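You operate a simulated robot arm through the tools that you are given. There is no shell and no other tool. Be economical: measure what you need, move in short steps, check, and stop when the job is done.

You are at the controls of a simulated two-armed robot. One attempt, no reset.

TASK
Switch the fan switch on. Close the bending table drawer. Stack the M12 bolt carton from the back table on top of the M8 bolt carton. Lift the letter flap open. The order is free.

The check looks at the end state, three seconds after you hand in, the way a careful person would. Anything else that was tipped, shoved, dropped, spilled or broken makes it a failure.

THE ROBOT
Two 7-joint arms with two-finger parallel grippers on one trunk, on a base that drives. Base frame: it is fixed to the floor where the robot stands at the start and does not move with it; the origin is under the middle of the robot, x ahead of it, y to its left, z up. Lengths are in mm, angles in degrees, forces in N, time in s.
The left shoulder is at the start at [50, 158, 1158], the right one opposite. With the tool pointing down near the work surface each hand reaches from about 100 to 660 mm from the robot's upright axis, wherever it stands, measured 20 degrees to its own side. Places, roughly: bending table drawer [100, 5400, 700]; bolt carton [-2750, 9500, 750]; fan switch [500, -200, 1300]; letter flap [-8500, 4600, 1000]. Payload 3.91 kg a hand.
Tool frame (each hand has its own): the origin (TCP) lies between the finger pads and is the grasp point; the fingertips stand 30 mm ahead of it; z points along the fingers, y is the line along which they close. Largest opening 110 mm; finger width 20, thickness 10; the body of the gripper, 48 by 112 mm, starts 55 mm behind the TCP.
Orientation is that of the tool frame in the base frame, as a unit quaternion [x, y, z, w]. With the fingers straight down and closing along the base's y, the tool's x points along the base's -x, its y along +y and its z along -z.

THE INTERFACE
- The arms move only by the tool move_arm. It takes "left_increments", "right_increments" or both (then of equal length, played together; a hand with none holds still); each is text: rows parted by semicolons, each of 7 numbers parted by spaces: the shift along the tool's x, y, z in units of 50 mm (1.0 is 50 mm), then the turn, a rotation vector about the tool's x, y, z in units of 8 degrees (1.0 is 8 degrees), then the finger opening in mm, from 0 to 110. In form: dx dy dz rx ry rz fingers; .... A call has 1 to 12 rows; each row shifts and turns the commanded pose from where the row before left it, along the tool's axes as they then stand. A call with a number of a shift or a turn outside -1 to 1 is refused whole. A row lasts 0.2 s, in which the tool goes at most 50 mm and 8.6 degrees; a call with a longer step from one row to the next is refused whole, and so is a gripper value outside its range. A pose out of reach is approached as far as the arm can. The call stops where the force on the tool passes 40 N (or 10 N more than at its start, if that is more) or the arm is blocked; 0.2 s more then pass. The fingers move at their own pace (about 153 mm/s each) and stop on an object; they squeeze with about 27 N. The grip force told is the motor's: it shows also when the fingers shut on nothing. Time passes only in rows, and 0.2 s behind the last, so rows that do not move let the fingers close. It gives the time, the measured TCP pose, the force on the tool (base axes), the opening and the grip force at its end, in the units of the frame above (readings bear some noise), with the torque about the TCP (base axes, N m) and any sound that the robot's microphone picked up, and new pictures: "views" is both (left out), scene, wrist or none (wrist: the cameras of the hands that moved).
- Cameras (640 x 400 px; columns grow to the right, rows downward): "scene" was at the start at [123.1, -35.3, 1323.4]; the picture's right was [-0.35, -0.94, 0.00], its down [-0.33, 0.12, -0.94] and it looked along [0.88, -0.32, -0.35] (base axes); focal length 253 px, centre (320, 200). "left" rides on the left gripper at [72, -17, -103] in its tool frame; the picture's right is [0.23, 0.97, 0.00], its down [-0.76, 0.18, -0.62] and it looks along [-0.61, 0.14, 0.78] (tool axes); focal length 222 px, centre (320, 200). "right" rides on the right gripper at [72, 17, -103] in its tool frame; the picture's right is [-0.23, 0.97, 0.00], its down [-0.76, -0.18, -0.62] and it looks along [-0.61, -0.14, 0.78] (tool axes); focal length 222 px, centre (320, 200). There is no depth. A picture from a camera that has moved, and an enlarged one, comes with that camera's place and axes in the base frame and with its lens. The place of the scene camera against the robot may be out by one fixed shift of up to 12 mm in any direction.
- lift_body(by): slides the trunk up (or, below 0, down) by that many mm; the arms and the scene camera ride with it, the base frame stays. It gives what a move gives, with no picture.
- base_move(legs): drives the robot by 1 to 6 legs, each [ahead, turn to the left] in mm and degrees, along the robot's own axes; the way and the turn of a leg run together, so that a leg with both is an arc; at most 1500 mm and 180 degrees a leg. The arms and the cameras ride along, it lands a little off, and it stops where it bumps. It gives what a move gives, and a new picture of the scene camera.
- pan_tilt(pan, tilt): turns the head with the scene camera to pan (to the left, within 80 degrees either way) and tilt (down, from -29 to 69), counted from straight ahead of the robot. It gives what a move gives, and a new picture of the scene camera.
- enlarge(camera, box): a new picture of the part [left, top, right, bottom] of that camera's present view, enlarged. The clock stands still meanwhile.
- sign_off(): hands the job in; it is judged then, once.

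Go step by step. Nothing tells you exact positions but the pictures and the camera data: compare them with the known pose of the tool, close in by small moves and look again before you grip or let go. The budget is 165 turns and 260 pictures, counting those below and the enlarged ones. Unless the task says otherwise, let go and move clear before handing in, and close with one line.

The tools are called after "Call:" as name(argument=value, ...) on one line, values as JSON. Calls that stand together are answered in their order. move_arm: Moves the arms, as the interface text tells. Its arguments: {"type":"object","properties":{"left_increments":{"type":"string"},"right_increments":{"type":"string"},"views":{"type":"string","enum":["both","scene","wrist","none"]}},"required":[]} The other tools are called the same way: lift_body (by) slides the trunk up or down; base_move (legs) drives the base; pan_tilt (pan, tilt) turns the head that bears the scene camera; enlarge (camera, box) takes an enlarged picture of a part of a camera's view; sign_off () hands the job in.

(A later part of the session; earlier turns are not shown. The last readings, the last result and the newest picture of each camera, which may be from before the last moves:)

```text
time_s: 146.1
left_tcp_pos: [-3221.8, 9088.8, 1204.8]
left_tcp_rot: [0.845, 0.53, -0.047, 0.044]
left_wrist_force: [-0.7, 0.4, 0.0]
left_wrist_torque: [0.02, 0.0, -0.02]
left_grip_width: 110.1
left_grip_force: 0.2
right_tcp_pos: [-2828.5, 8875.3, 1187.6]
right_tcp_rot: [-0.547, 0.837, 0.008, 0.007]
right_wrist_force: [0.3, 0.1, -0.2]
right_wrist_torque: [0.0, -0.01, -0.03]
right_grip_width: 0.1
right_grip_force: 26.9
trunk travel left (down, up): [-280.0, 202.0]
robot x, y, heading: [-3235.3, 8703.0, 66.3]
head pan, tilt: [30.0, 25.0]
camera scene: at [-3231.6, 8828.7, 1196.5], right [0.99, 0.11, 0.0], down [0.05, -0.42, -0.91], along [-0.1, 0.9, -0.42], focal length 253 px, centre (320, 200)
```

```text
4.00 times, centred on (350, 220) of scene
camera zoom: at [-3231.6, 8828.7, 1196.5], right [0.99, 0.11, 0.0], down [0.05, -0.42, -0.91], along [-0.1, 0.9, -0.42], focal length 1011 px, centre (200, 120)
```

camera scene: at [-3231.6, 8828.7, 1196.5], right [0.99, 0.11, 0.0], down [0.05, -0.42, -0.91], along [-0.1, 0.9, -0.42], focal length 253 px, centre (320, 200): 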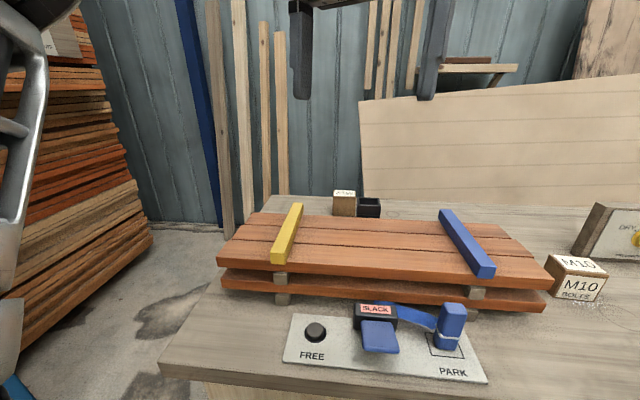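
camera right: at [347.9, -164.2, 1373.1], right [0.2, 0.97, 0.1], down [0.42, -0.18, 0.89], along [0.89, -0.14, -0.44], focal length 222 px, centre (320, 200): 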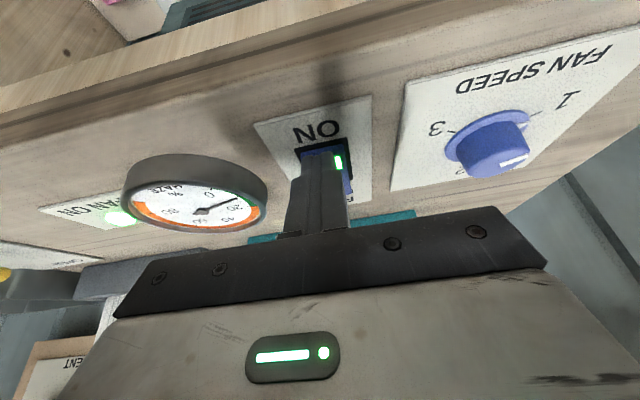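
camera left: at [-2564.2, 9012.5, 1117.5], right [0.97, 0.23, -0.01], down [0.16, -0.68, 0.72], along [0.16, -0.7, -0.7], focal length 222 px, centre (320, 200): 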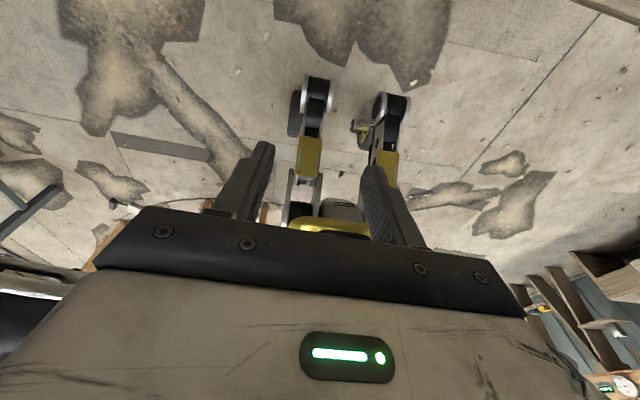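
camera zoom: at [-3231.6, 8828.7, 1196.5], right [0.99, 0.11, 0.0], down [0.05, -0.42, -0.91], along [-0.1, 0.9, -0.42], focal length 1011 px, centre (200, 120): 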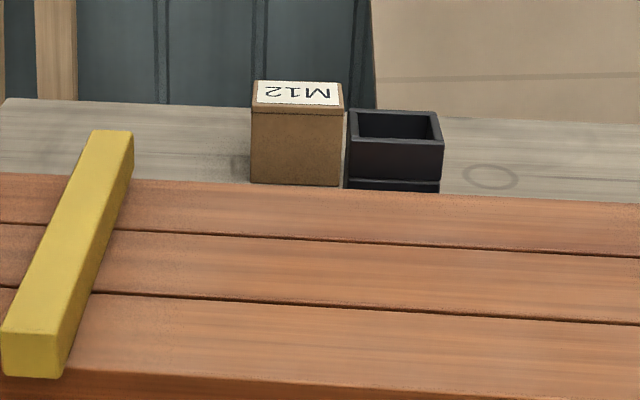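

M12 measures about x -3271…-3201, y 9546…9598, z 810…876, with the cup nearer to me at z up to 930. I'll edge the base closer, turn slightly left, and tilt the left hand forward.

Call:
base_move(legs=[[75, 0], [0, 14]])

Call:
move_arm(left_increments="0 0 0 0 1 -0.3 110; 0 0 0 0 1 -0.3 110; 0 0 0 0 1 -0.3 110; 0 0 0 0 1 -0.3 110; 0 0 0 0 1 0 110; 0 0 0 0 1 0 110; 0 0 0 0 0 0 110")

```text
time_s: 147.9
left_tcp_pos: [-3285.2, 9149.5, 1203.9]
left_tcp_rot: [0.773, 0.632, -0.04, 0.049]
left_wrist_force: [-0.5, -0.1, -0.2]
left_wrist_torque: [0.02, 0.0, 0.02]
left_grip_width: 110.1
left_grip_force: 0.1
right_tcp_pos: [-2852.6, 9038.7, 1187.4]
right_tcp_rot: [-0.646, 0.763, 0.009, 0.007]
right_wrist_force: [-0.9, -0.2, 0.3]
right_wrist_torque: [-0.01, -0.02, -0.02]
right_grip_width: 0.0
right_grip_force: 27.2
trunk travel left (down, up): [-280.0, 202.0]
robot x, y, heading: [-3205.7, 8771.4, 80.2]
head pan, tilt: [30.0, 25.0]
camera scene: at [-3233.2, 8896.0, 1196.4], right [0.94, 0.35, 0.0], down [0.15, -0.4, -0.91], along [-0.31, 0.85, -0.42], focal length 253 px, centre (320, 200)
```

scene: 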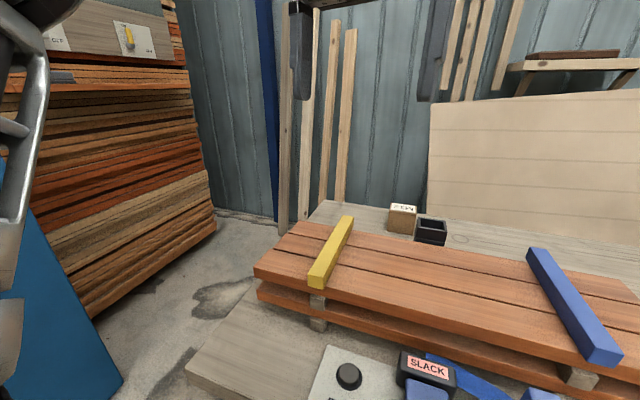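

```text
time_s: 149.5
left_tcp_pos: [-3284.5, 9148.5, 1204.5]
left_tcp_rot: [0.668, 0.658, 0.265, -0.225]
left_wrist_force: [0.0, -0.3, 0.8]
left_wrist_torque: [-0.01, 0.0, -0.01]
left_grip_width: 110.1
left_grip_force: 0.0
right_tcp_pos: [-2852.0, 9039.7, 1187.9]
right_tcp_rot: [-0.646, 0.763, 0.009, 0.008]
right_wrist_force: [-1.2, 0.6, 0.2]
right_wrist_torque: [-0.03, 0.01, -0.02]
right_grip_width: 0.0
right_grip_force: 27.0
trunk travel left (down, up): [-280.0, 202.0]
robot x, y, heading: [-3205.0, 8769.5, 80.3]
head pan, tilt: [30.0, 25.0]
camera scene: at [-3232.8, 8895.9, 1196.4], right [0.94, 0.35, 0.0], down [0.15, -0.4, -0.91], along [-0.31, 0.85, -0.42], focal length 253 px, centre (320, 200)
camera left: at [-3309.6, 9137.0, 1328.4], right [0.97, 0.14, 0.2], down [0.14, -0.99, -0.01], along [0.19, 0.04, -0.98], focal length 222 px, centre (320, 200)
```

scene: 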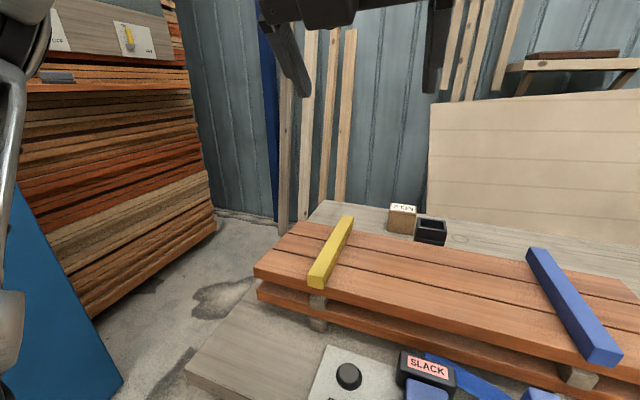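
left: 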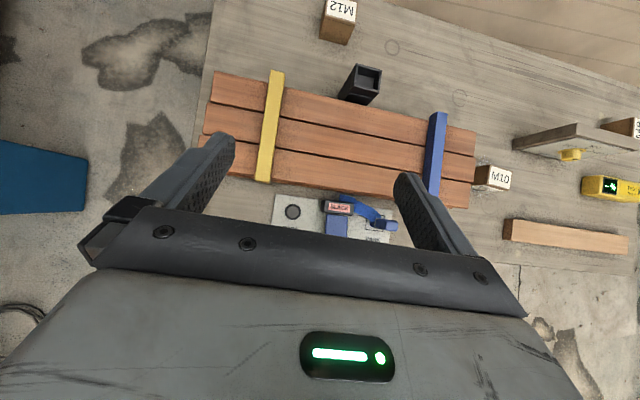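

The flipped wrist camera now looks straight down: M12's top is at about [-3233,9569], agreeing with the other estimate. I'll advance to 120 mm short of the grasp along the finger direction.

Call:
move_arm(left_increments="0.204 0.038 0.947 0 0 0 110; 0.204 0.038 0.947 0 0 0 110; 0.204 0.038 0.947 0 0 0 110; 0.204 0.038 0.947 0 0 0 110; 0.204 0.038 0.947 0 0 0 110; 0.204 0.038 0.947 0 0 0 110; 0.204 0.038 0.947 0 0 0 110; 0.204 0.038 0.947 0 0 0 110; 0.204 0.038 0.947 0 0 0 110; 0 0 0 0 0 0 110")

```text
time_s: 151.7
left_tcp_pos: [-3241.9, 9496.7, 942.5]
left_tcp_rot: [0.67, 0.657, 0.265, -0.224]
left_wrist_force: [0.3, -0.1, 0.1]
left_wrist_torque: [0.03, 0.02, -0.02]
left_grip_width: 110.0
left_grip_force: 0.1
right_tcp_pos: [-2852.1, 9038.7, 1187.8]
right_tcp_rot: [-0.646, 0.763, 0.009, 0.008]
right_wrist_force: [-0.6, 0.2, 0.5]
right_wrist_torque: [0.02, -0.03, 0.0]
right_grip_width: 0.2
right_grip_force: 27.0
trunk travel left (down, up): [-280.0, 202.0]
robot x, y, heading: [-3205.1, 8770.5, 80.2]
head pan, tilt: [30.0, 25.0]
camera scene: at [-3232.9, 8895.8, 1196.4], right [0.94, 0.35, 0.0], down [0.15, -0.4, -0.91], along [-0.31, 0.85, -0.42], focal length 253 px, centre (320, 200)
camera left: at [-3266.3, 9484.1, 1066.4], right [0.97, 0.14, 0.19], down [0.14, -0.99, -0.01], along [0.19, 0.04, -0.98], focal length 222 px, centre (320, 200)
```

scene: 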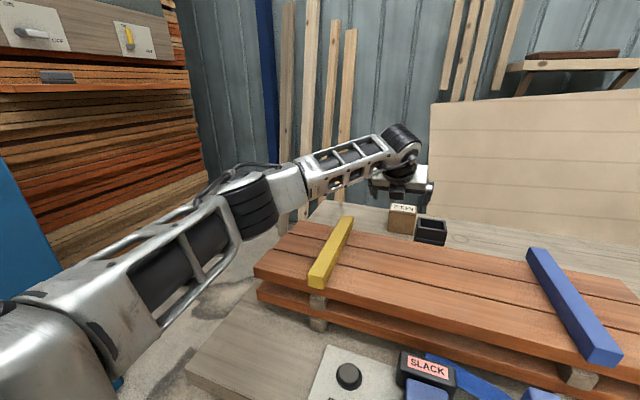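
left: 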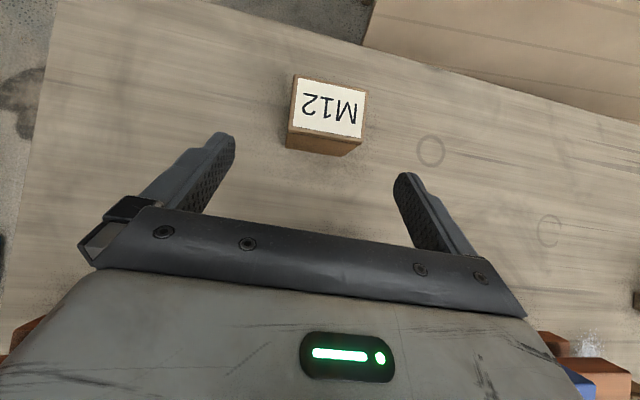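

The alignment is very good, and the box lies 117 mm straight along the fingers. I'll advance and close.

Call:
move_arm(left_increments="-0.01 0.01 0.6 0 0 0 110; -0.01 0.01 0.6 0 0 0 110; -0.01 0.01 0.6 0 0 0 110; 0 0 0.53 0 0 0 110; 0 0 0 0 0 0 110; 0 0 0 0 0 0 60; 0 0 0 0 0 0 60; 0 0 0 0 0 0 60", views="wrist")

```text
time_s: 153.5
left_tcp_pos: [-3240.2, 9545.9, 859.0]
left_tcp_rot: [0.669, 0.657, 0.266, -0.224]
left_wrist_force: [1.2, 1.5, -0.1]
left_wrist_torque: [0.09, 0.07, -0.06]
left_grip_width: 73.1
left_grip_force: 27.2
left hand out of reach, approached as far as the arm can: row 3, 4
right_tcp_pos: [-2852.1, 9037.8, 1186.5]
right_tcp_rot: [-0.645, 0.764, 0.009, 0.007]
right_wrist_force: [-0.7, 0.6, -0.3]
right_wrist_torque: [0.01, -0.01, 0.03]
right_grip_width: 0.1
right_grip_force: 26.9
trunk travel left (down, up): [-280.0, 202.0]
robot x, y, heading: [-3202.9, 8770.8, 80.4]
head pan, tilt: [30.0, 25.0]
camera left: at [-3264.0, 9533.7, 982.6], right [0.97, 0.14, 0.19], down [0.14, -0.99, -0.01], along [0.19, 0.04, -0.98], focal length 222 px, centre (320, 200)
```

left: 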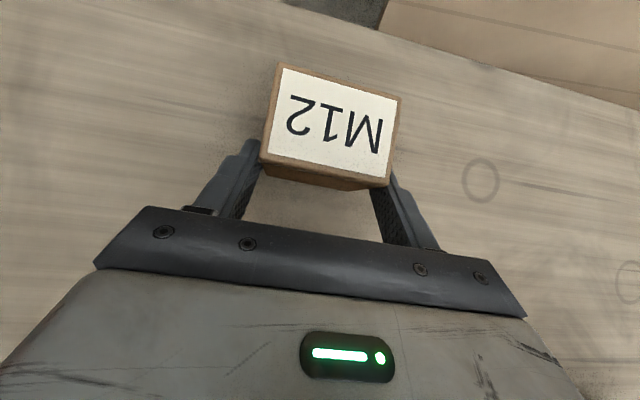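

I'm gripping only the front part because the arm ran out of reach. I'll open, drive the base 27 mm forward so the fingers slide along the box, and grip again.

Call:
move_arm(left_increments="0 0 0 0 0 0 110; 0 0 0 0 0 0 110; 0 0 0 0 0 0 110", views="none")

Call:
base_move(legs=[[27, 0]])

Call:
enlarge(camera="left", box=[0, 0, 640, 400])

```text
time_s: 154.3
left_tcp_pos: [-3240.6, 9545.6, 858.1]
left_tcp_rot: [0.67, 0.657, 0.265, -0.223]
left_wrist_force: [0.5, 0.3, -0.3]
left_wrist_torque: [-0.01, 0.01, -0.03]
left_grip_width: 109.9
left_grip_force: 0.1
right_tcp_pos: [-2852.6, 9039.1, 1188.2]
right_tcp_rot: [-0.646, 0.763, 0.008, 0.006]
right_wrist_force: [-0.2, -0.6, 0.7]
right_wrist_torque: [0.0, 0.01, -0.01]
right_grip_width: 0.0
right_grip_force: 27.1
trunk travel left (down, up): [-280.0, 202.0]
robot x, y, heading: [-3200.1, 8771.3, 80.3]
head pan, tilt: [30.0, 25.0]
```

```text
time_s: 155.2
left_tcp_pos: [-3235.7, 9573.4, 858.1]
left_tcp_rot: [0.669, 0.657, 0.266, -0.223]
left_wrist_force: [-0.6, 0.7, 0.0]
left_wrist_torque: [-0.03, 0.01, 0.0]
left_grip_width: 109.8
left_grip_force: 0.0
right_tcp_pos: [-2847.1, 9065.6, 1187.7]
right_tcp_rot: [-0.646, 0.763, 0.009, 0.008]
right_wrist_force: [-0.6, -0.3, 0.1]
right_wrist_torque: [-0.01, 0.02, 0.03]
right_grip_width: 0.2
right_grip_force: 27.1
trunk travel left (down, up): [-280.0, 202.0]
robot x, y, heading: [-3196.4, 8800.0, 80.2]
head pan, tilt: [30.0, 25.0]
camera scene: at [-3228.1, 8923.3, 1196.3], right [0.94, 0.35, 0.0], down [0.15, -0.4, -0.91], along [-0.31, 0.85, -0.42], focal length 253 px, centre (320, 200)
```

scene: 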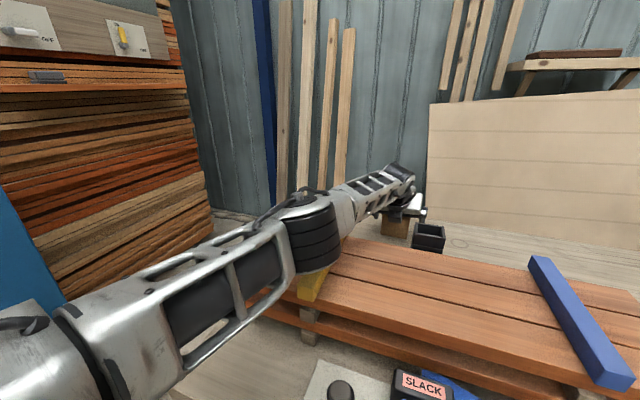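

```text
1.00 times, centred on (320, 200) of left (not enlarged: the box is as wide or as high as the picture)
camera zoom: at [-3259.4, 9561.0, 982.0], right [0.97, 0.14, 0.19], down [0.14, -0.99, -0.01], along [0.19, 0.04, -0.98], focal length 222 px, centre (320, 200)
```

zoom: 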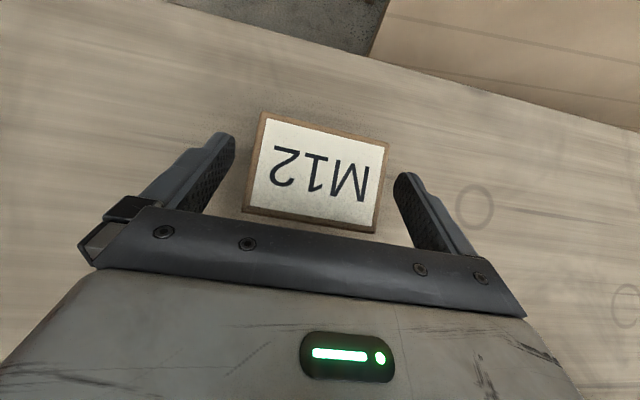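

The box is centred between the fingers now. I'll close, lift 30 mm, and check.

Call:
move_arm(left_increments="0 0 0 0 0 0 60; 0 0 0 0 0 0 60; 0 0 0 0 0 0 60; 0.2 0.015 -0.23 0 0 0 60; 0.2 0.015 -0.23 0 0 0 60; 0 0 0 0 0 0 60")

```text
time_s: 156.6
left_tcp_pos: [-3234.8, 9572.0, 888.0]
left_tcp_rot: [0.669, 0.658, 0.264, -0.222]
left_wrist_force: [0.7, 0.7, -2.7]
left_wrist_torque: [0.01, -0.01, -0.02]
left_grip_width: 72.0
left_grip_force: 27.3
right_tcp_pos: [-2846.8, 9066.3, 1186.8]
right_tcp_rot: [-0.646, 0.763, 0.008, 0.008]
right_wrist_force: [0.3, 0.1, 0.1]
right_wrist_torque: [0.0, 0.04, -0.01]
right_grip_width: 0.0
right_grip_force: 26.0
trunk travel left (down, up): [-280.0, 202.0]
robot x, y, heading: [-3198.8, 8796.6, 80.3]
head pan, tilt: [30.0, 25.0]
camera scene: at [-3228.2, 8923.2, 1196.3], right [0.94, 0.35, 0.0], down [0.15, -0.4, -0.91], along [-0.31, 0.85, -0.42], focal length 253 px, centre (320, 200)
camera left: at [-3259.7, 9561.0, 1011.4], right [0.97, 0.14, 0.19], down [0.14, -0.99, -0.01], along [0.19, 0.04, -0.98], focal length 222 px, centre (320, 200)
```

scene: 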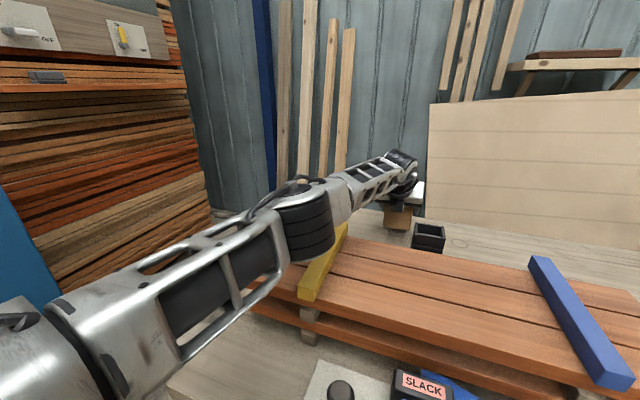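
left: 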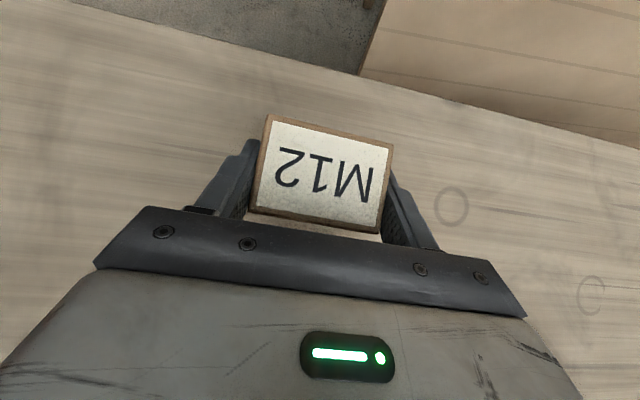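

M12 is held firmly and level. I'll raise the trunk, draw the arm back level, and back the base off a little.

Call:
lift_body(by=150)

Call:
move_arm(left_increments="-0.75 0.03 -0.64 0 0 0 60; -0.75 0.03 -0.64 0 0 0 60; -0.75 0.03 -0.64 0 0 0 60; -0.75 0.03 -0.64 0 0 0 60; -0.75 0.03 -0.64 0 0 0 60; -0.75 0.03 -0.64 0 0 0 60; 0 0 0 0 0 0 60")

```text
time_s: 158.3
left_tcp_pos: [-3234.3, 9572.3, 1038.7]
left_tcp_rot: [0.67, 0.657, 0.264, -0.223]
left_wrist_force: [-0.1, -0.7, -3.6]
left_wrist_torque: [-0.01, -0.02, -0.02]
left_grip_width: 72.0
left_grip_force: 27.2
right_tcp_pos: [-2848.2, 9066.2, 1337.0]
right_tcp_rot: [-0.646, 0.763, 0.008, 0.008]
right_wrist_force: [0.9, 0.5, -0.2]
right_wrist_torque: [-0.03, -0.01, -0.01]
right_grip_width: 0.2
right_grip_force: 27.2
trunk travel left (down, up): [-430.0, 52.0]
robot x, y, heading: [-3199.6, 8797.7, 80.3]
head pan, tilt: [30.0, 25.0]
```

```text
time_s: 159.9
left_tcp_pos: [-3236.8, 9276.1, 1039.1]
left_tcp_rot: [0.669, 0.658, 0.264, -0.223]
left_wrist_force: [-0.2, 0.1, -2.9]
left_wrist_torque: [-0.01, 0.03, 0.01]
left_grip_width: 72.0
left_grip_force: 27.0
right_tcp_pos: [-2848.6, 9066.9, 1336.8]
right_tcp_rot: [-0.646, 0.763, 0.009, 0.008]
right_wrist_force: [0.4, -0.8, -0.3]
right_wrist_torque: [-0.04, 0.02, -0.01]
right_grip_width: 0.0
right_grip_force: 27.2
trunk travel left (down, up): [-430.0, 52.0]
robot x, y, heading: [-3198.0, 8797.4, 80.4]
head pan, tilt: [30.0, 25.0]
camera scene: at [-3228.3, 8923.4, 1346.3], right [0.94, 0.35, 0.0], down [0.15, -0.4, -0.91], along [-0.31, 0.85, -0.42], focal length 253 px, centre (320, 200)
camera left: at [-3260.7, 9264.4, 1162.8], right [0.97, 0.14, 0.2], down [0.14, -0.99, -0.01], along [0.19, 0.04, -0.98], focal length 222 px, centre (320, 200)
```

scene: 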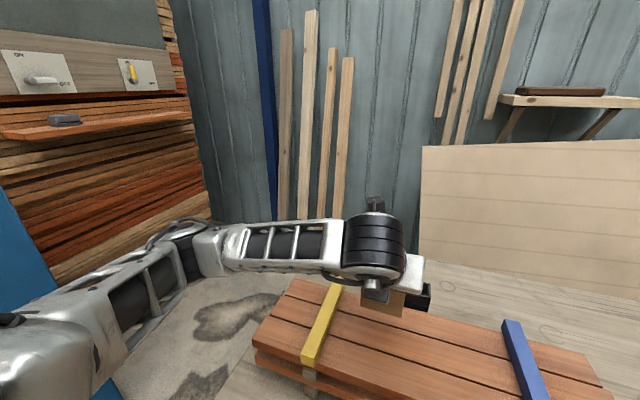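
left: 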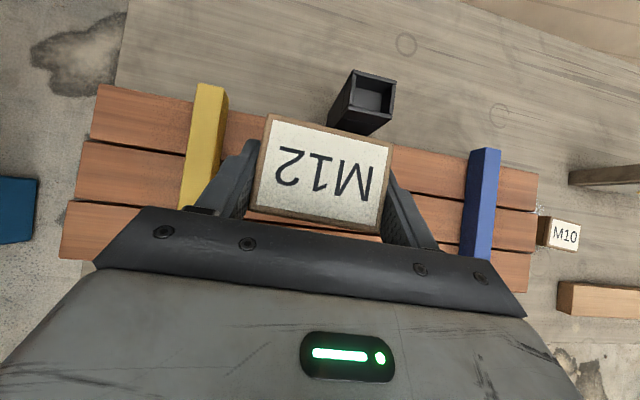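

Now I drive to the M8 side, backing 80, turning right, going 950 ahead and turning back.

Call:
base_move(legs=[[-90, 0], [0, -80], [955, 0], [0, 80]])

Call:
pan_tilt(pan=0, tilt=30)

Call:
enlarge(camera="left", box=[0, 0, 640, 400])

```text
time_s: 172.4
left_tcp_pos: [-2302.6, 9167.9, 1039.7]
left_tcp_rot: [0.677, 0.649, 0.267, -0.22]
left_wrist_force: [-0.1, -0.1, -2.8]
left_wrist_torque: [-0.03, 0.04, 0.02]
left_grip_width: 71.9
left_grip_force: 27.2
right_tcp_pos: [-1921.4, 8947.5, 1336.9]
right_tcp_rot: [-0.637, 0.771, 0.01, 0.007]
right_wrist_force: [-0.5, -0.6, 0.6]
right_wrist_torque: [0.0, -0.03, 0.01]
right_grip_width: 0.0
right_grip_force: 26.7
trunk travel left (down, up): [-430.0, 52.0]
robot x, y, heading: [-2275.5, 8693.2, 78.7]
head pan, tilt: [30.0, 25.0]
camera scene: at [-2304.0, 8815.2, 1346.4], right [0.95, 0.32, 0.0], down [0.14, -0.4, -0.91], along [-0.29, 0.86, -0.42], focal length 253 px, centre (320, 200)
```

scene: 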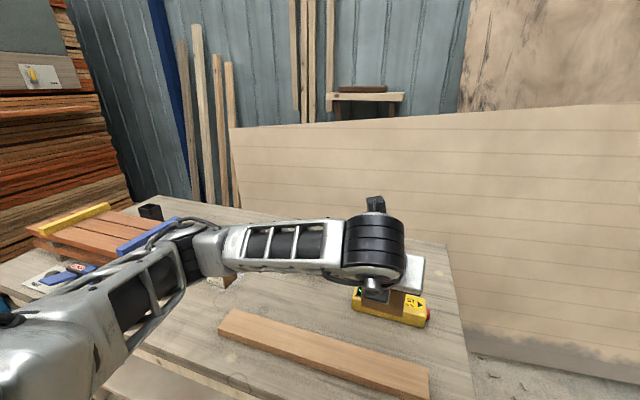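

```text
time_s: 173.4
left_tcp_pos: [-2303.0, 9167.7, 1037.4]
left_tcp_rot: [0.677, 0.649, 0.268, -0.22]
left_wrist_force: [1.3, 0.7, -2.9]
left_wrist_torque: [-0.05, -0.02, -0.01]
left_grip_width: 72.0
left_grip_force: 27.3
right_tcp_pos: [-1920.7, 8948.9, 1337.1]
right_tcp_rot: [-0.637, 0.771, 0.009, 0.007]
right_wrist_force: [-0.1, -0.3, 0.5]
right_wrist_torque: [-0.01, 0.05, 0.01]
right_grip_width: 0.0
right_grip_force: 26.8
trunk travel left (down, up): [-430.0, 52.0]
robot x, y, heading: [-2276.8, 8693.4, 79.0]
head pan, tilt: [0.0, 30.0]
camera scene: at [-2256.7, 8816.7, 1338.4], right [0.98, -0.19, 0.0], down [-0.1, -0.49, -0.87], along [0.17, 0.85, -0.5], focal length 253 px, centre (320, 200)
```

scene: 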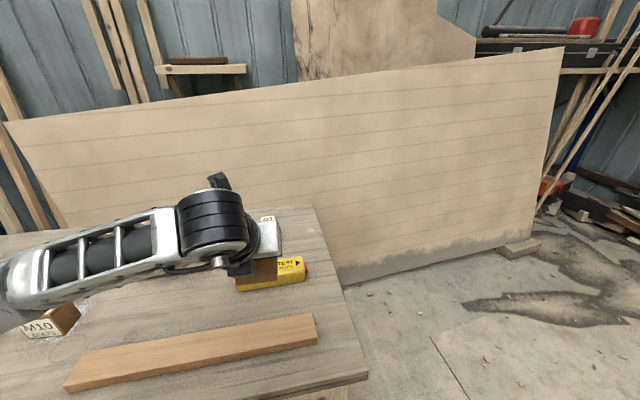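

```text
1.00 times, centred on (320, 200) of left (not enlarged: the box is as wide or as high as the picture)
camera zoom: at [-2327.7, 9157.3, 1162.7], right [0.97, 0.11, 0.19], down [0.12, -0.99, -0.01], along [0.19, 0.03, -0.98], focal length 222 px, centre (320, 200)
```

zoom: 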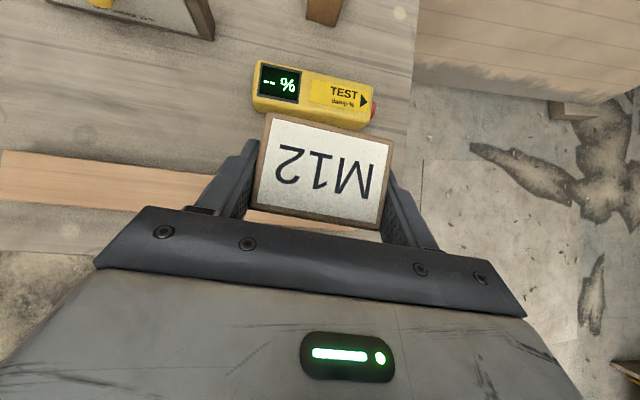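

M8 is partly visible at the top of the wrist view. I'll advance 200 mm level, well above everything, for a measurement.

Call:
move_arm(left_increments="0.76 -0.03 0.649 0 0 0 60; 0.76 -0.03 0.645 0 0 0 60; 0.76 -0.03 0.645 0 0 0 60; 0.76 -0.03 0.645 0 0 0 60; 0 0 0 0 0 0 60", views="wrist")

Call:
enlarge(camera="scene", box=[160, 170, 400, 320])

```text
time_s: 174.6
left_tcp_pos: [-2298.9, 9372.4, 1038.0]
left_tcp_rot: [0.678, 0.649, 0.267, -0.22]
left_wrist_force: [-1.2, -0.5, -2.9]
left_wrist_torque: [-0.01, -0.01, -0.03]
left_grip_width: 71.7
left_grip_force: 27.0
right_tcp_pos: [-1920.0, 8948.6, 1337.9]
right_tcp_rot: [-0.636, 0.771, 0.009, 0.007]
right_wrist_force: [-0.5, -0.9, 0.7]
right_wrist_torque: [-0.04, 0.01, -0.02]
right_grip_width: 0.0
right_grip_force: 27.0
trunk travel left (down, up): [-430.0, 52.0]
robot x, y, heading: [-2280.1, 8692.5, 78.9]
head pan, tilt: [0.0, 30.0]
camera left: at [-2323.3, 9360.0, 1162.3], right [0.97, 0.11, 0.19], down [0.12, -0.99, -0.01], along [0.19, 0.03, -0.98], focal length 222 px, centre (320, 200)
```

left: 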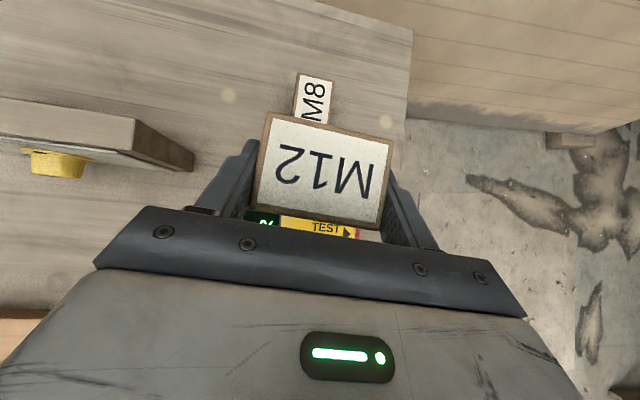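

```text
2.67 times, centred on (280, 245) of scene
camera zoom: at [-2256.8, 8816.5, 1338.4], right [0.98, -0.19, 0.0], down [-0.1, -0.49, -0.87], along [0.17, 0.85, -0.5], focal length 674 px, centre (427, 80)
```

zoom: 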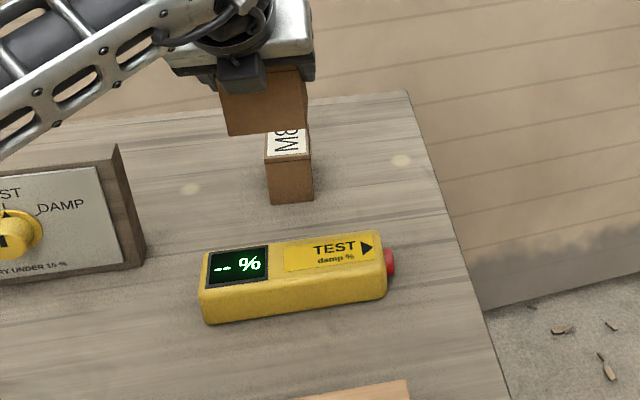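

M8's top spans x -2316…-2268, y 9458…9531 at z≈874, so its centre is about [-2292,9495]. I'll bring the base 60 mm nearer for reach and re-read.

Call:
base_move(legs=[[60, 0]])

```text
time_s: 175.6
left_tcp_pos: [-2287.0, 9426.3, 1037.2]
left_tcp_rot: [0.678, 0.649, 0.267, -0.22]
left_wrist_force: [-0.1, 1.2, -2.9]
left_wrist_torque: [-0.04, 0.03, 0.02]
left_grip_width: 71.7
left_grip_force: 27.3
right_tcp_pos: [-1908.5, 9007.2, 1336.7]
right_tcp_rot: [-0.637, 0.771, 0.009, 0.007]
right_wrist_force: [0.7, -0.2, -0.8]
right_wrist_torque: [-0.06, 0.03, -0.02]
right_grip_width: 0.0
right_grip_force: 26.7
trunk travel left (down, up): [-430.0, 52.0]
robot x, y, heading: [-2264.6, 8750.6, 78.9]
head pan, tilt: [0.0, 30.0]
camera scene: at [-2245.3, 8874.3, 1338.3], right [0.98, -0.19, 0.0], down [-0.1, -0.49, -0.87], along [0.17, 0.85, -0.5], focal length 253 px, centre (320, 200)
```

scene: 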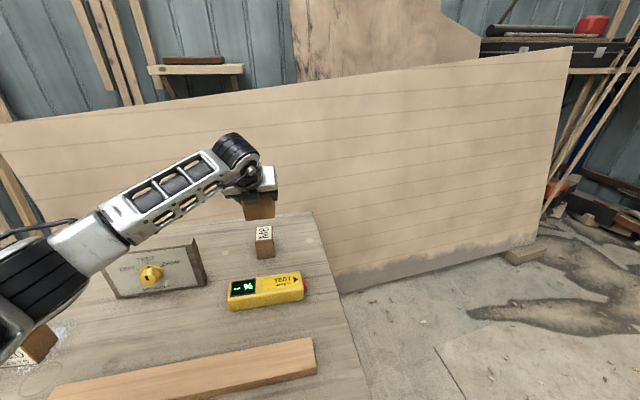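

M8 is clear below. I'll bring M12 over it, about 35 mm above the top.

Call:
move_arm(left_increments="-0.005 -0.08 0.69 0 0 0 60; -0.005 -0.08 0.69 0 0 0 60; -0.005 -0.08 0.69 0 0 0 60; 0 0 0 0 0 0 60")

Call:
enlarge(camera="scene", box=[200, 170, 320, 245])

```text
time_s: 176.6
left_tcp_pos: [-2290.7, 9492.4, 960.1]
left_tcp_rot: [0.678, 0.649, 0.267, -0.22]
left_wrist_force: [0.7, 1.1, -3.3]
left_wrist_torque: [-0.01, -0.03, 0.01]
left_grip_width: 71.7
left_grip_force: 27.2
right_tcp_pos: [-1908.6, 9005.4, 1336.2]
right_tcp_rot: [-0.637, 0.771, 0.009, 0.006]
right_wrist_force: [0.0, 0.7, 0.2]
right_wrist_torque: [0.0, 0.01, 0.0]
right_grip_width: 0.0
right_grip_force: 27.2
trunk travel left (down, up): [-430.0, 52.0]
robot x, y, heading: [-2267.2, 8748.9, 78.5]
head pan, tilt: [0.0, 30.0]
camera scene: at [-2245.7, 8873.0, 1338.5], right [0.98, -0.19, 0.0], down [-0.1, -0.49, -0.87], along [0.17, 0.85, -0.5], focal length 253 px, centre (320, 200)
camera left: at [-2315.2, 9481.2, 1082.6], right [0.97, 0.11, 0.19], down [0.12, -0.99, -0.01], along [0.19, 0.03, -0.98], focal length 222 px, centre (320, 200)
```

scene: 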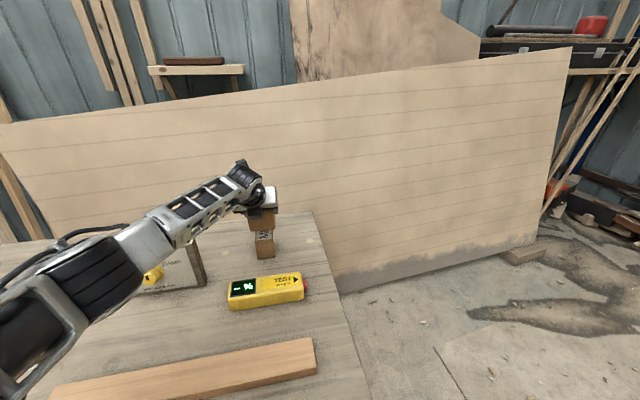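
left: 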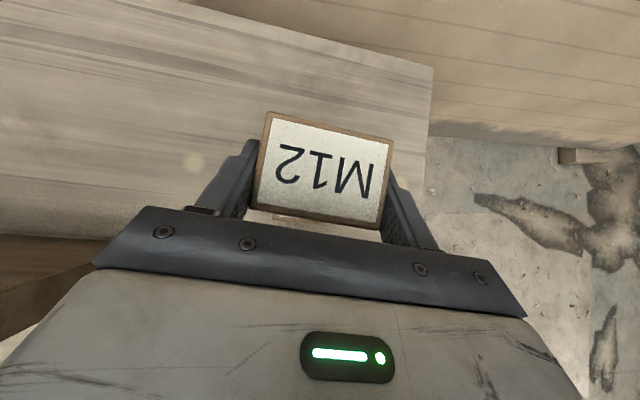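

```text
5.33 times, centred on (260, 208) of scene
camera zoom: at [-2245.7, 8873.0, 1338.5], right [0.98, -0.19, 0.0], down [-0.1, -0.49, -0.87], along [0.17, 0.85, -0.5], focal length 1348 px, centre (640, 160)
```

zoom: 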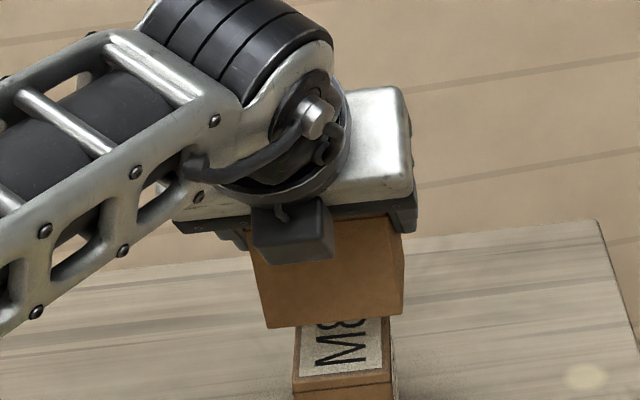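

It is aligned in x. I'll shift about 4 mm deeper while lowering, then go in 4 mm steps to feel contact.

Call:
move_arm(left_increments="-0.11 -0.01 0.168 0 0 0 60; -0.11 -0.01 0.168 0 0 0 60; -0.09 -0.01 0.14 0 0 0 60; -0.052 -0.004 0.061 0 0 0 60; 0 0 0 0 0 0 60", views="none")

Call:
enlarge(camera="scene", box=[200, 190, 320, 265])

```text
time_s: 177.8
left_tcp_pos: [-2291.4, 9498.7, 931.2]
left_tcp_rot: [0.677, 0.647, 0.27, -0.223]
left_wrist_force: [-1.7, 3.2, 12.0]
left_wrist_torque: [0.35, 0.51, -0.09]
left_grip_width: 71.7
left_grip_force: 26.8
right_tcp_pos: [-1910.3, 9004.4, 1337.2]
right_tcp_rot: [-0.637, 0.771, 0.01, 0.008]
right_wrist_force: [0.6, 0.2, -0.1]
right_wrist_torque: [-0.02, -0.01, 0.0]
right_grip_width: 0.0
right_grip_force: 27.1
trunk travel left (down, up): [-430.0, 52.0]
robot x, y, heading: [-2267.6, 8749.8, 78.8]
head pan, tilt: [0.0, 30.0]
```

```text
5.33 times, centred on (260, 228) of scene
camera zoom: at [-2245.7, 8871.7, 1338.8], right [0.98, -0.19, 0.0], down [-0.1, -0.49, -0.87], along [0.17, 0.85, -0.5], focal length 1348 px, centre (640, 53)
```

zoom: 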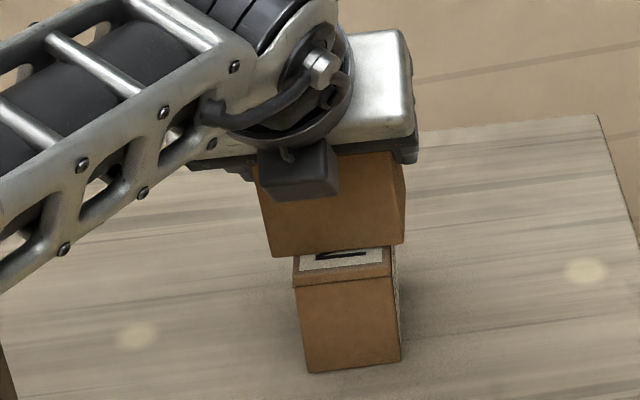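

M12 rests on M8 with light contact force. I'll ease up 2 mm, open, and check before withdrawing.

Call:
move_arm(left_increments="0.026 0.002 -0.03 0 0 0 60; 0 0 0 0 0 0 72; 0 0 0 0 0 0 80; 0 0 0 0 0 0 100; 0 0 0 0 0 0 100")

Call:
enlarge(camera="scene", box=[200, 190, 320, 265])

```text
time_s: 178.9
left_tcp_pos: [-2292.8, 9496.8, 928.8]
left_tcp_rot: [0.677, 0.649, 0.268, -0.22]
left_wrist_force: [0.1, 0.1, 1.0]
left_wrist_torque: [-0.02, -0.01, -0.02]
left_grip_width: 100.2
left_grip_force: 0.0
right_tcp_pos: [-1908.2, 9005.4, 1337.2]
right_tcp_rot: [-0.637, 0.771, 0.01, 0.008]
right_wrist_force: [0.4, 0.2, 0.1]
right_wrist_torque: [-0.01, 0.02, -0.01]
right_grip_width: 0.0
right_grip_force: 27.4
trunk travel left (down, up): [-430.0, 52.0]
robot x, y, heading: [-2264.4, 8748.4, 79.2]
head pan, tilt: [0.0, 30.0]
camera scene: at [-2245.5, 8872.9, 1338.4], right [0.98, -0.19, 0.0], down [-0.1, -0.49, -0.87], along [0.17, 0.85, -0.5], focal length 253 px, centre (320, 200)
camera left: at [-2316.8, 9486.6, 1051.8], right [0.97, 0.11, 0.19], down [0.12, -0.99, -0.01], along [0.19, 0.03, -0.98], focal length 222 px, centre (320, 200)
```

scene: 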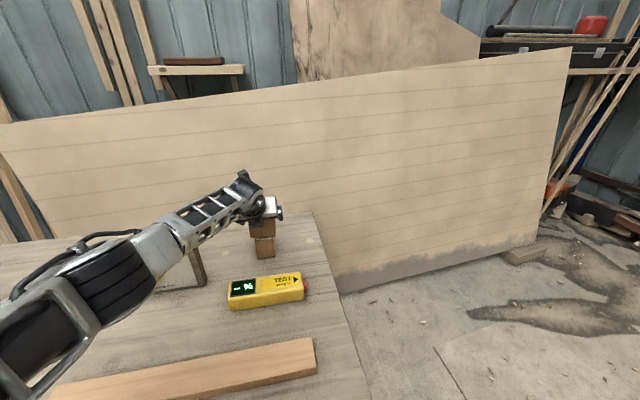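
left: 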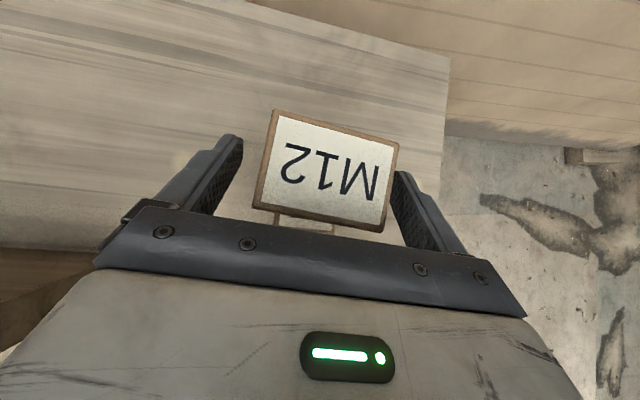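

```text
5.33 times, centred on (260, 228) of scene
camera zoom: at [-2245.5, 8872.9, 1338.4], right [0.98, -0.19, 0.0], down [-0.1, -0.49, -0.87], along [0.17, 0.85, -0.5], focal length 1348 px, centre (640, 53)
```

zoom: 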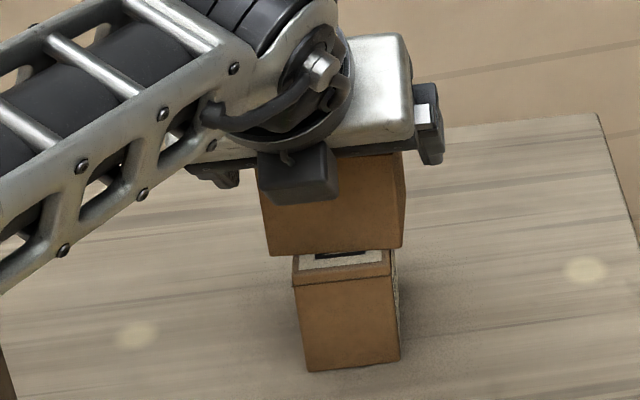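

M12 stays stacked. I'll open fully, centre a bit, and withdraw along the finger axis.

Call:
move_arm(left_increments="0 0.06 0 0 0 0 110; 0 0 0 0 0 0 110; 0 0 -0.5 0 0 0 110; 0 0 -0.8 0 0 0 110; 0 0 -0.9 0 0 0 110; 0 0 -0.9 0 0 0 110; 0 0 -0.9 0 0 0 110; 0 0 -0.9 0 0 0 110")

Call:
enlarge(camera="scene", box=[200, 190, 320, 265])

```text
time_s: 180.8
left_tcp_pos: [-2308.6, 9335.6, 1114.8]
left_tcp_rot: [0.678, 0.649, 0.268, -0.22]
left_wrist_force: [-0.5, -2.0, 0.2]
left_wrist_torque: [0.04, 0.0, 0.0]
left_grip_width: 109.9
left_grip_force: 0.1
right_tcp_pos: [-1909.5, 9004.4, 1338.1]
right_tcp_rot: [-0.637, 0.771, 0.01, 0.008]
right_wrist_force: [0.2, -0.5, -0.4]
right_wrist_torque: [0.02, 0.02, 0.0]
right_grip_width: 0.2
right_grip_force: 27.4
trunk travel left (down, up): [-430.0, 52.0]
robot x, y, heading: [-2269.8, 8748.9, 79.1]
head pan, tilt: [0.0, 30.0]
camera scene: at [-2245.5, 8872.3, 1338.5], right [0.98, -0.19, 0.0], down [-0.1, -0.49, -0.87], along [0.17, 0.85, -0.5], focal length 253 px, centre (320, 200)
camera left: at [-2332.6, 9324.6, 1238.0], right [0.97, 0.11, 0.19], down [0.12, -0.99, -0.01], along [0.19, 0.03, -0.98], focal length 222 px, centre (320, 200)
```

scene: 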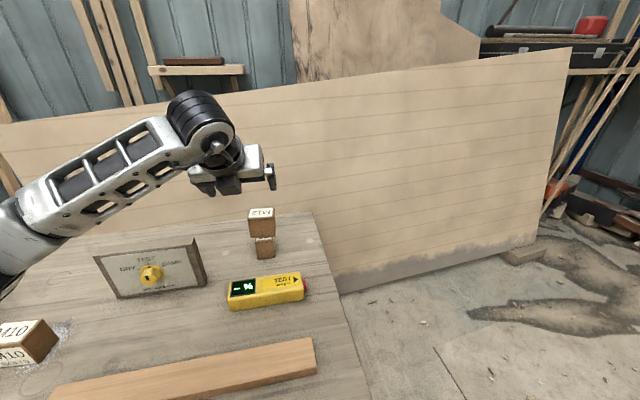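
left: 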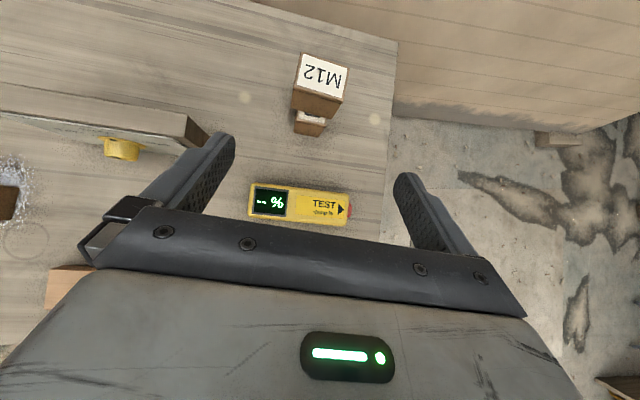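

```text
5.33 times, centred on (260, 228) of scene
camera zoom: at [-2245.5, 8872.3, 1338.5], right [0.98, -0.19, 0.0], down [-0.1, -0.49, -0.87], along [0.17, 0.85, -0.5], focal length 1348 px, centre (640, 53)
```

zoom: 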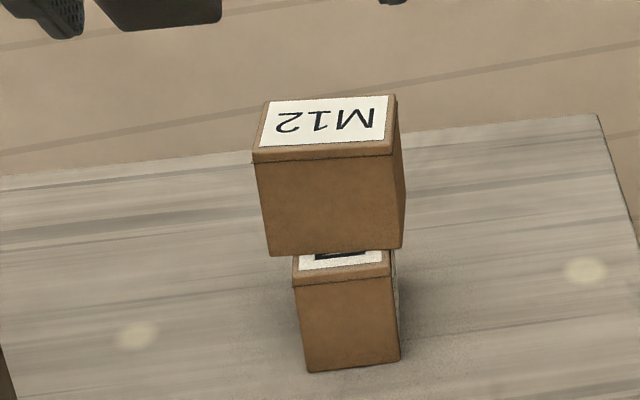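

The stack stands well. I'll retract the arm, back away from the table, then turn left to look for a route to the letter flap.

Call:
move_arm(left_increments="-0.75 0.06 -0.64 0 0 0 110; -0.75 0.06 -0.64 0 0 0 110; -0.75 0.06 -0.64 0 0 0 60; -0.75 0.06 -0.64 0 0 0 60; 0 0 0 0 0 0 60", views="none")

Call:
base_move(legs=[[-200, 0], [0, 101]])

Call:
pan_tilt(pan=-5, tilt=12)

Call:
pan_tilt(pan=35, tilt=12)

```text
time_s: 181.9
left_tcp_pos: [-2309.1, 9141.2, 1116.1]
left_tcp_rot: [0.678, 0.649, 0.267, -0.221]
left_wrist_force: [-0.4, 0.5, 0.2]
left_wrist_torque: [-0.01, -0.01, -0.03]
left_grip_width: 59.9
left_grip_force: 0.1
right_tcp_pos: [-1907.9, 9005.7, 1337.0]
right_tcp_rot: [-0.637, 0.771, 0.008, 0.007]
right_wrist_force: [0.7, 0.1, -0.4]
right_wrist_torque: [-0.01, -0.01, 0.0]
right_grip_width: 0.0
right_grip_force: 26.7
trunk travel left (down, up): [-430.0, 52.0]
robot x, y, heading: [-2265.0, 8746.7, 78.7]
head pan, tilt: [0.0, 30.0]
```

```text
time_s: 187.8
left_tcp_pos: [-2681.7, 8425.2, 1118.2]
left_tcp_rot: [-0.078, 0.935, -0.003, -0.346]
left_wrist_force: [-0.2, -0.1, 0.6]
left_wrist_torque: [-0.01, 0.01, -0.01]
left_grip_width: 60.1
left_grip_force: 0.0
right_tcp_pos: [-2631.5, 8847.1, 1337.0]
right_tcp_rot: [1.0, 0.009, -0.011, 0.003]
right_wrist_force: [0.2, 0.3, -0.2]
right_wrist_torque: [0.04, 0.01, 0.0]
right_grip_width: 0.0
right_grip_force: 26.8
trunk travel left (down, up): [-430.0, 52.0]
robot x, y, heading: [-2304.1, 8549.6, -179.1]
head pan, tilt: [0.0, 30.0]
camera scene: at [-2440.3, 8545.2, 1338.4], right [-0.02, 1.0, 0.0], down [0.5, 0.01, -0.87], along [-0.87, -0.01, -0.5], focal length 253 px, centre (320, 200)
```

scene: 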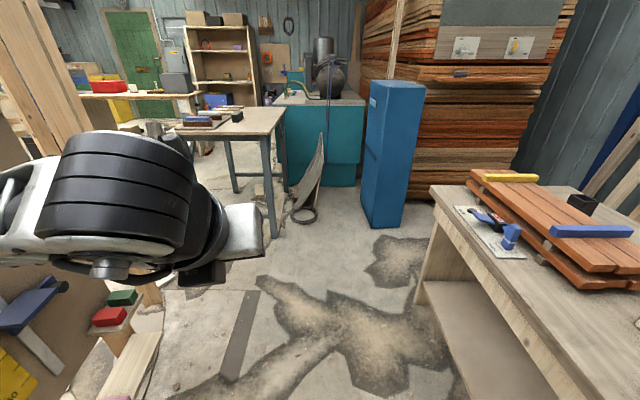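

```text
time_s: 188.7
left_tcp_pos: [-2682.5, 8425.6, 1117.9]
left_tcp_rot: [-0.077, 0.935, -0.002, -0.347]
left_wrist_force: [-0.2, 0.2, 0.5]
left_wrist_torque: [-0.01, -0.01, 0.06]
left_grip_width: 60.2
left_grip_force: 0.0
right_tcp_pos: [-2632.1, 8847.1, 1337.7]
right_tcp_rot: [1.0, 0.01, -0.011, 0.003]
right_wrist_force: [-1.4, 0.0, 0.1]
right_wrist_torque: [-0.04, 0.01, 0.0]
right_grip_width: 0.0
right_grip_force: 27.0
trunk travel left (down, up): [-430.0, 52.0]
robot x, y, heading: [-2305.9, 8550.5, -179.1]
head pan, tilt: [-5.0, 12.0]
camera scene: at [-2442.9, 8553.3, 1367.5], right [0.07, 1.0, 0.0], down [0.21, -0.01, -0.98], along [-0.98, 0.07, -0.21], focal length 253 px, centre (320, 200)
```

scene: 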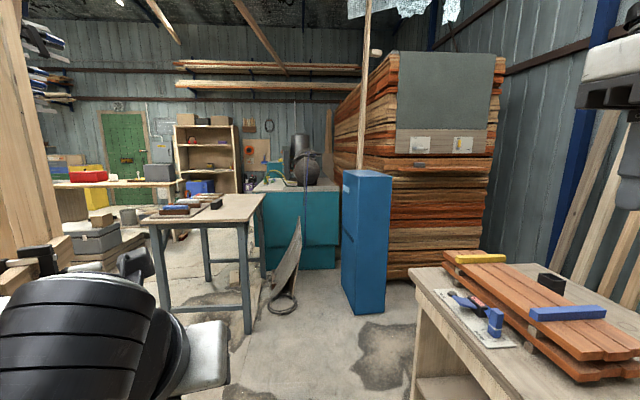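

```text
time_s: 189.7
left_tcp_pos: [-2681.7, 8426.7, 1117.9]
left_tcp_rot: [-0.077, 0.935, -0.003, -0.346]
left_wrist_force: [-0.2, -0.1, 0.3]
left_wrist_torque: [-0.01, 0.0, 0.01]
left_grip_width: 59.9
left_grip_force: 0.2
right_tcp_pos: [-2631.1, 8847.1, 1336.4]
right_tcp_rot: [1.0, 0.01, -0.01, 0.003]
right_wrist_force: [-0.1, -0.6, 0.2]
right_wrist_torque: [0.0, 0.01, -0.05]
right_grip_width: 0.0
right_grip_force: 26.7
trunk travel left (down, up): [-430.0, 52.0]
robot x, y, heading: [-2308.1, 8548.8, -179.0]
head pan, tilt: [35.0, 12.0]
camera scene: at [-2425.4, 8492.1, 1367.5], right [-0.59, 0.81, 0.0], down [0.17, 0.12, -0.98], along [-0.79, -0.57, -0.21], focal length 253 px, centre (320, 200)
```

scene: 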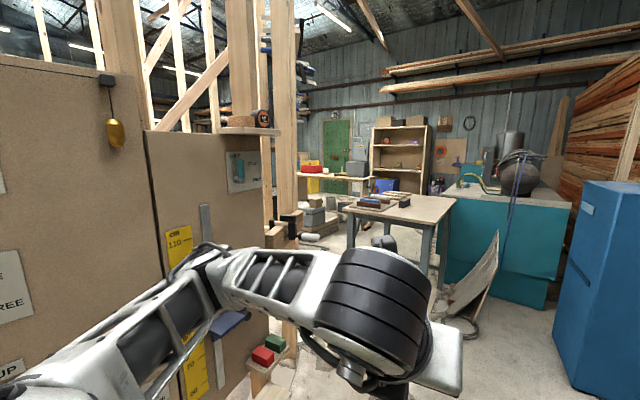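

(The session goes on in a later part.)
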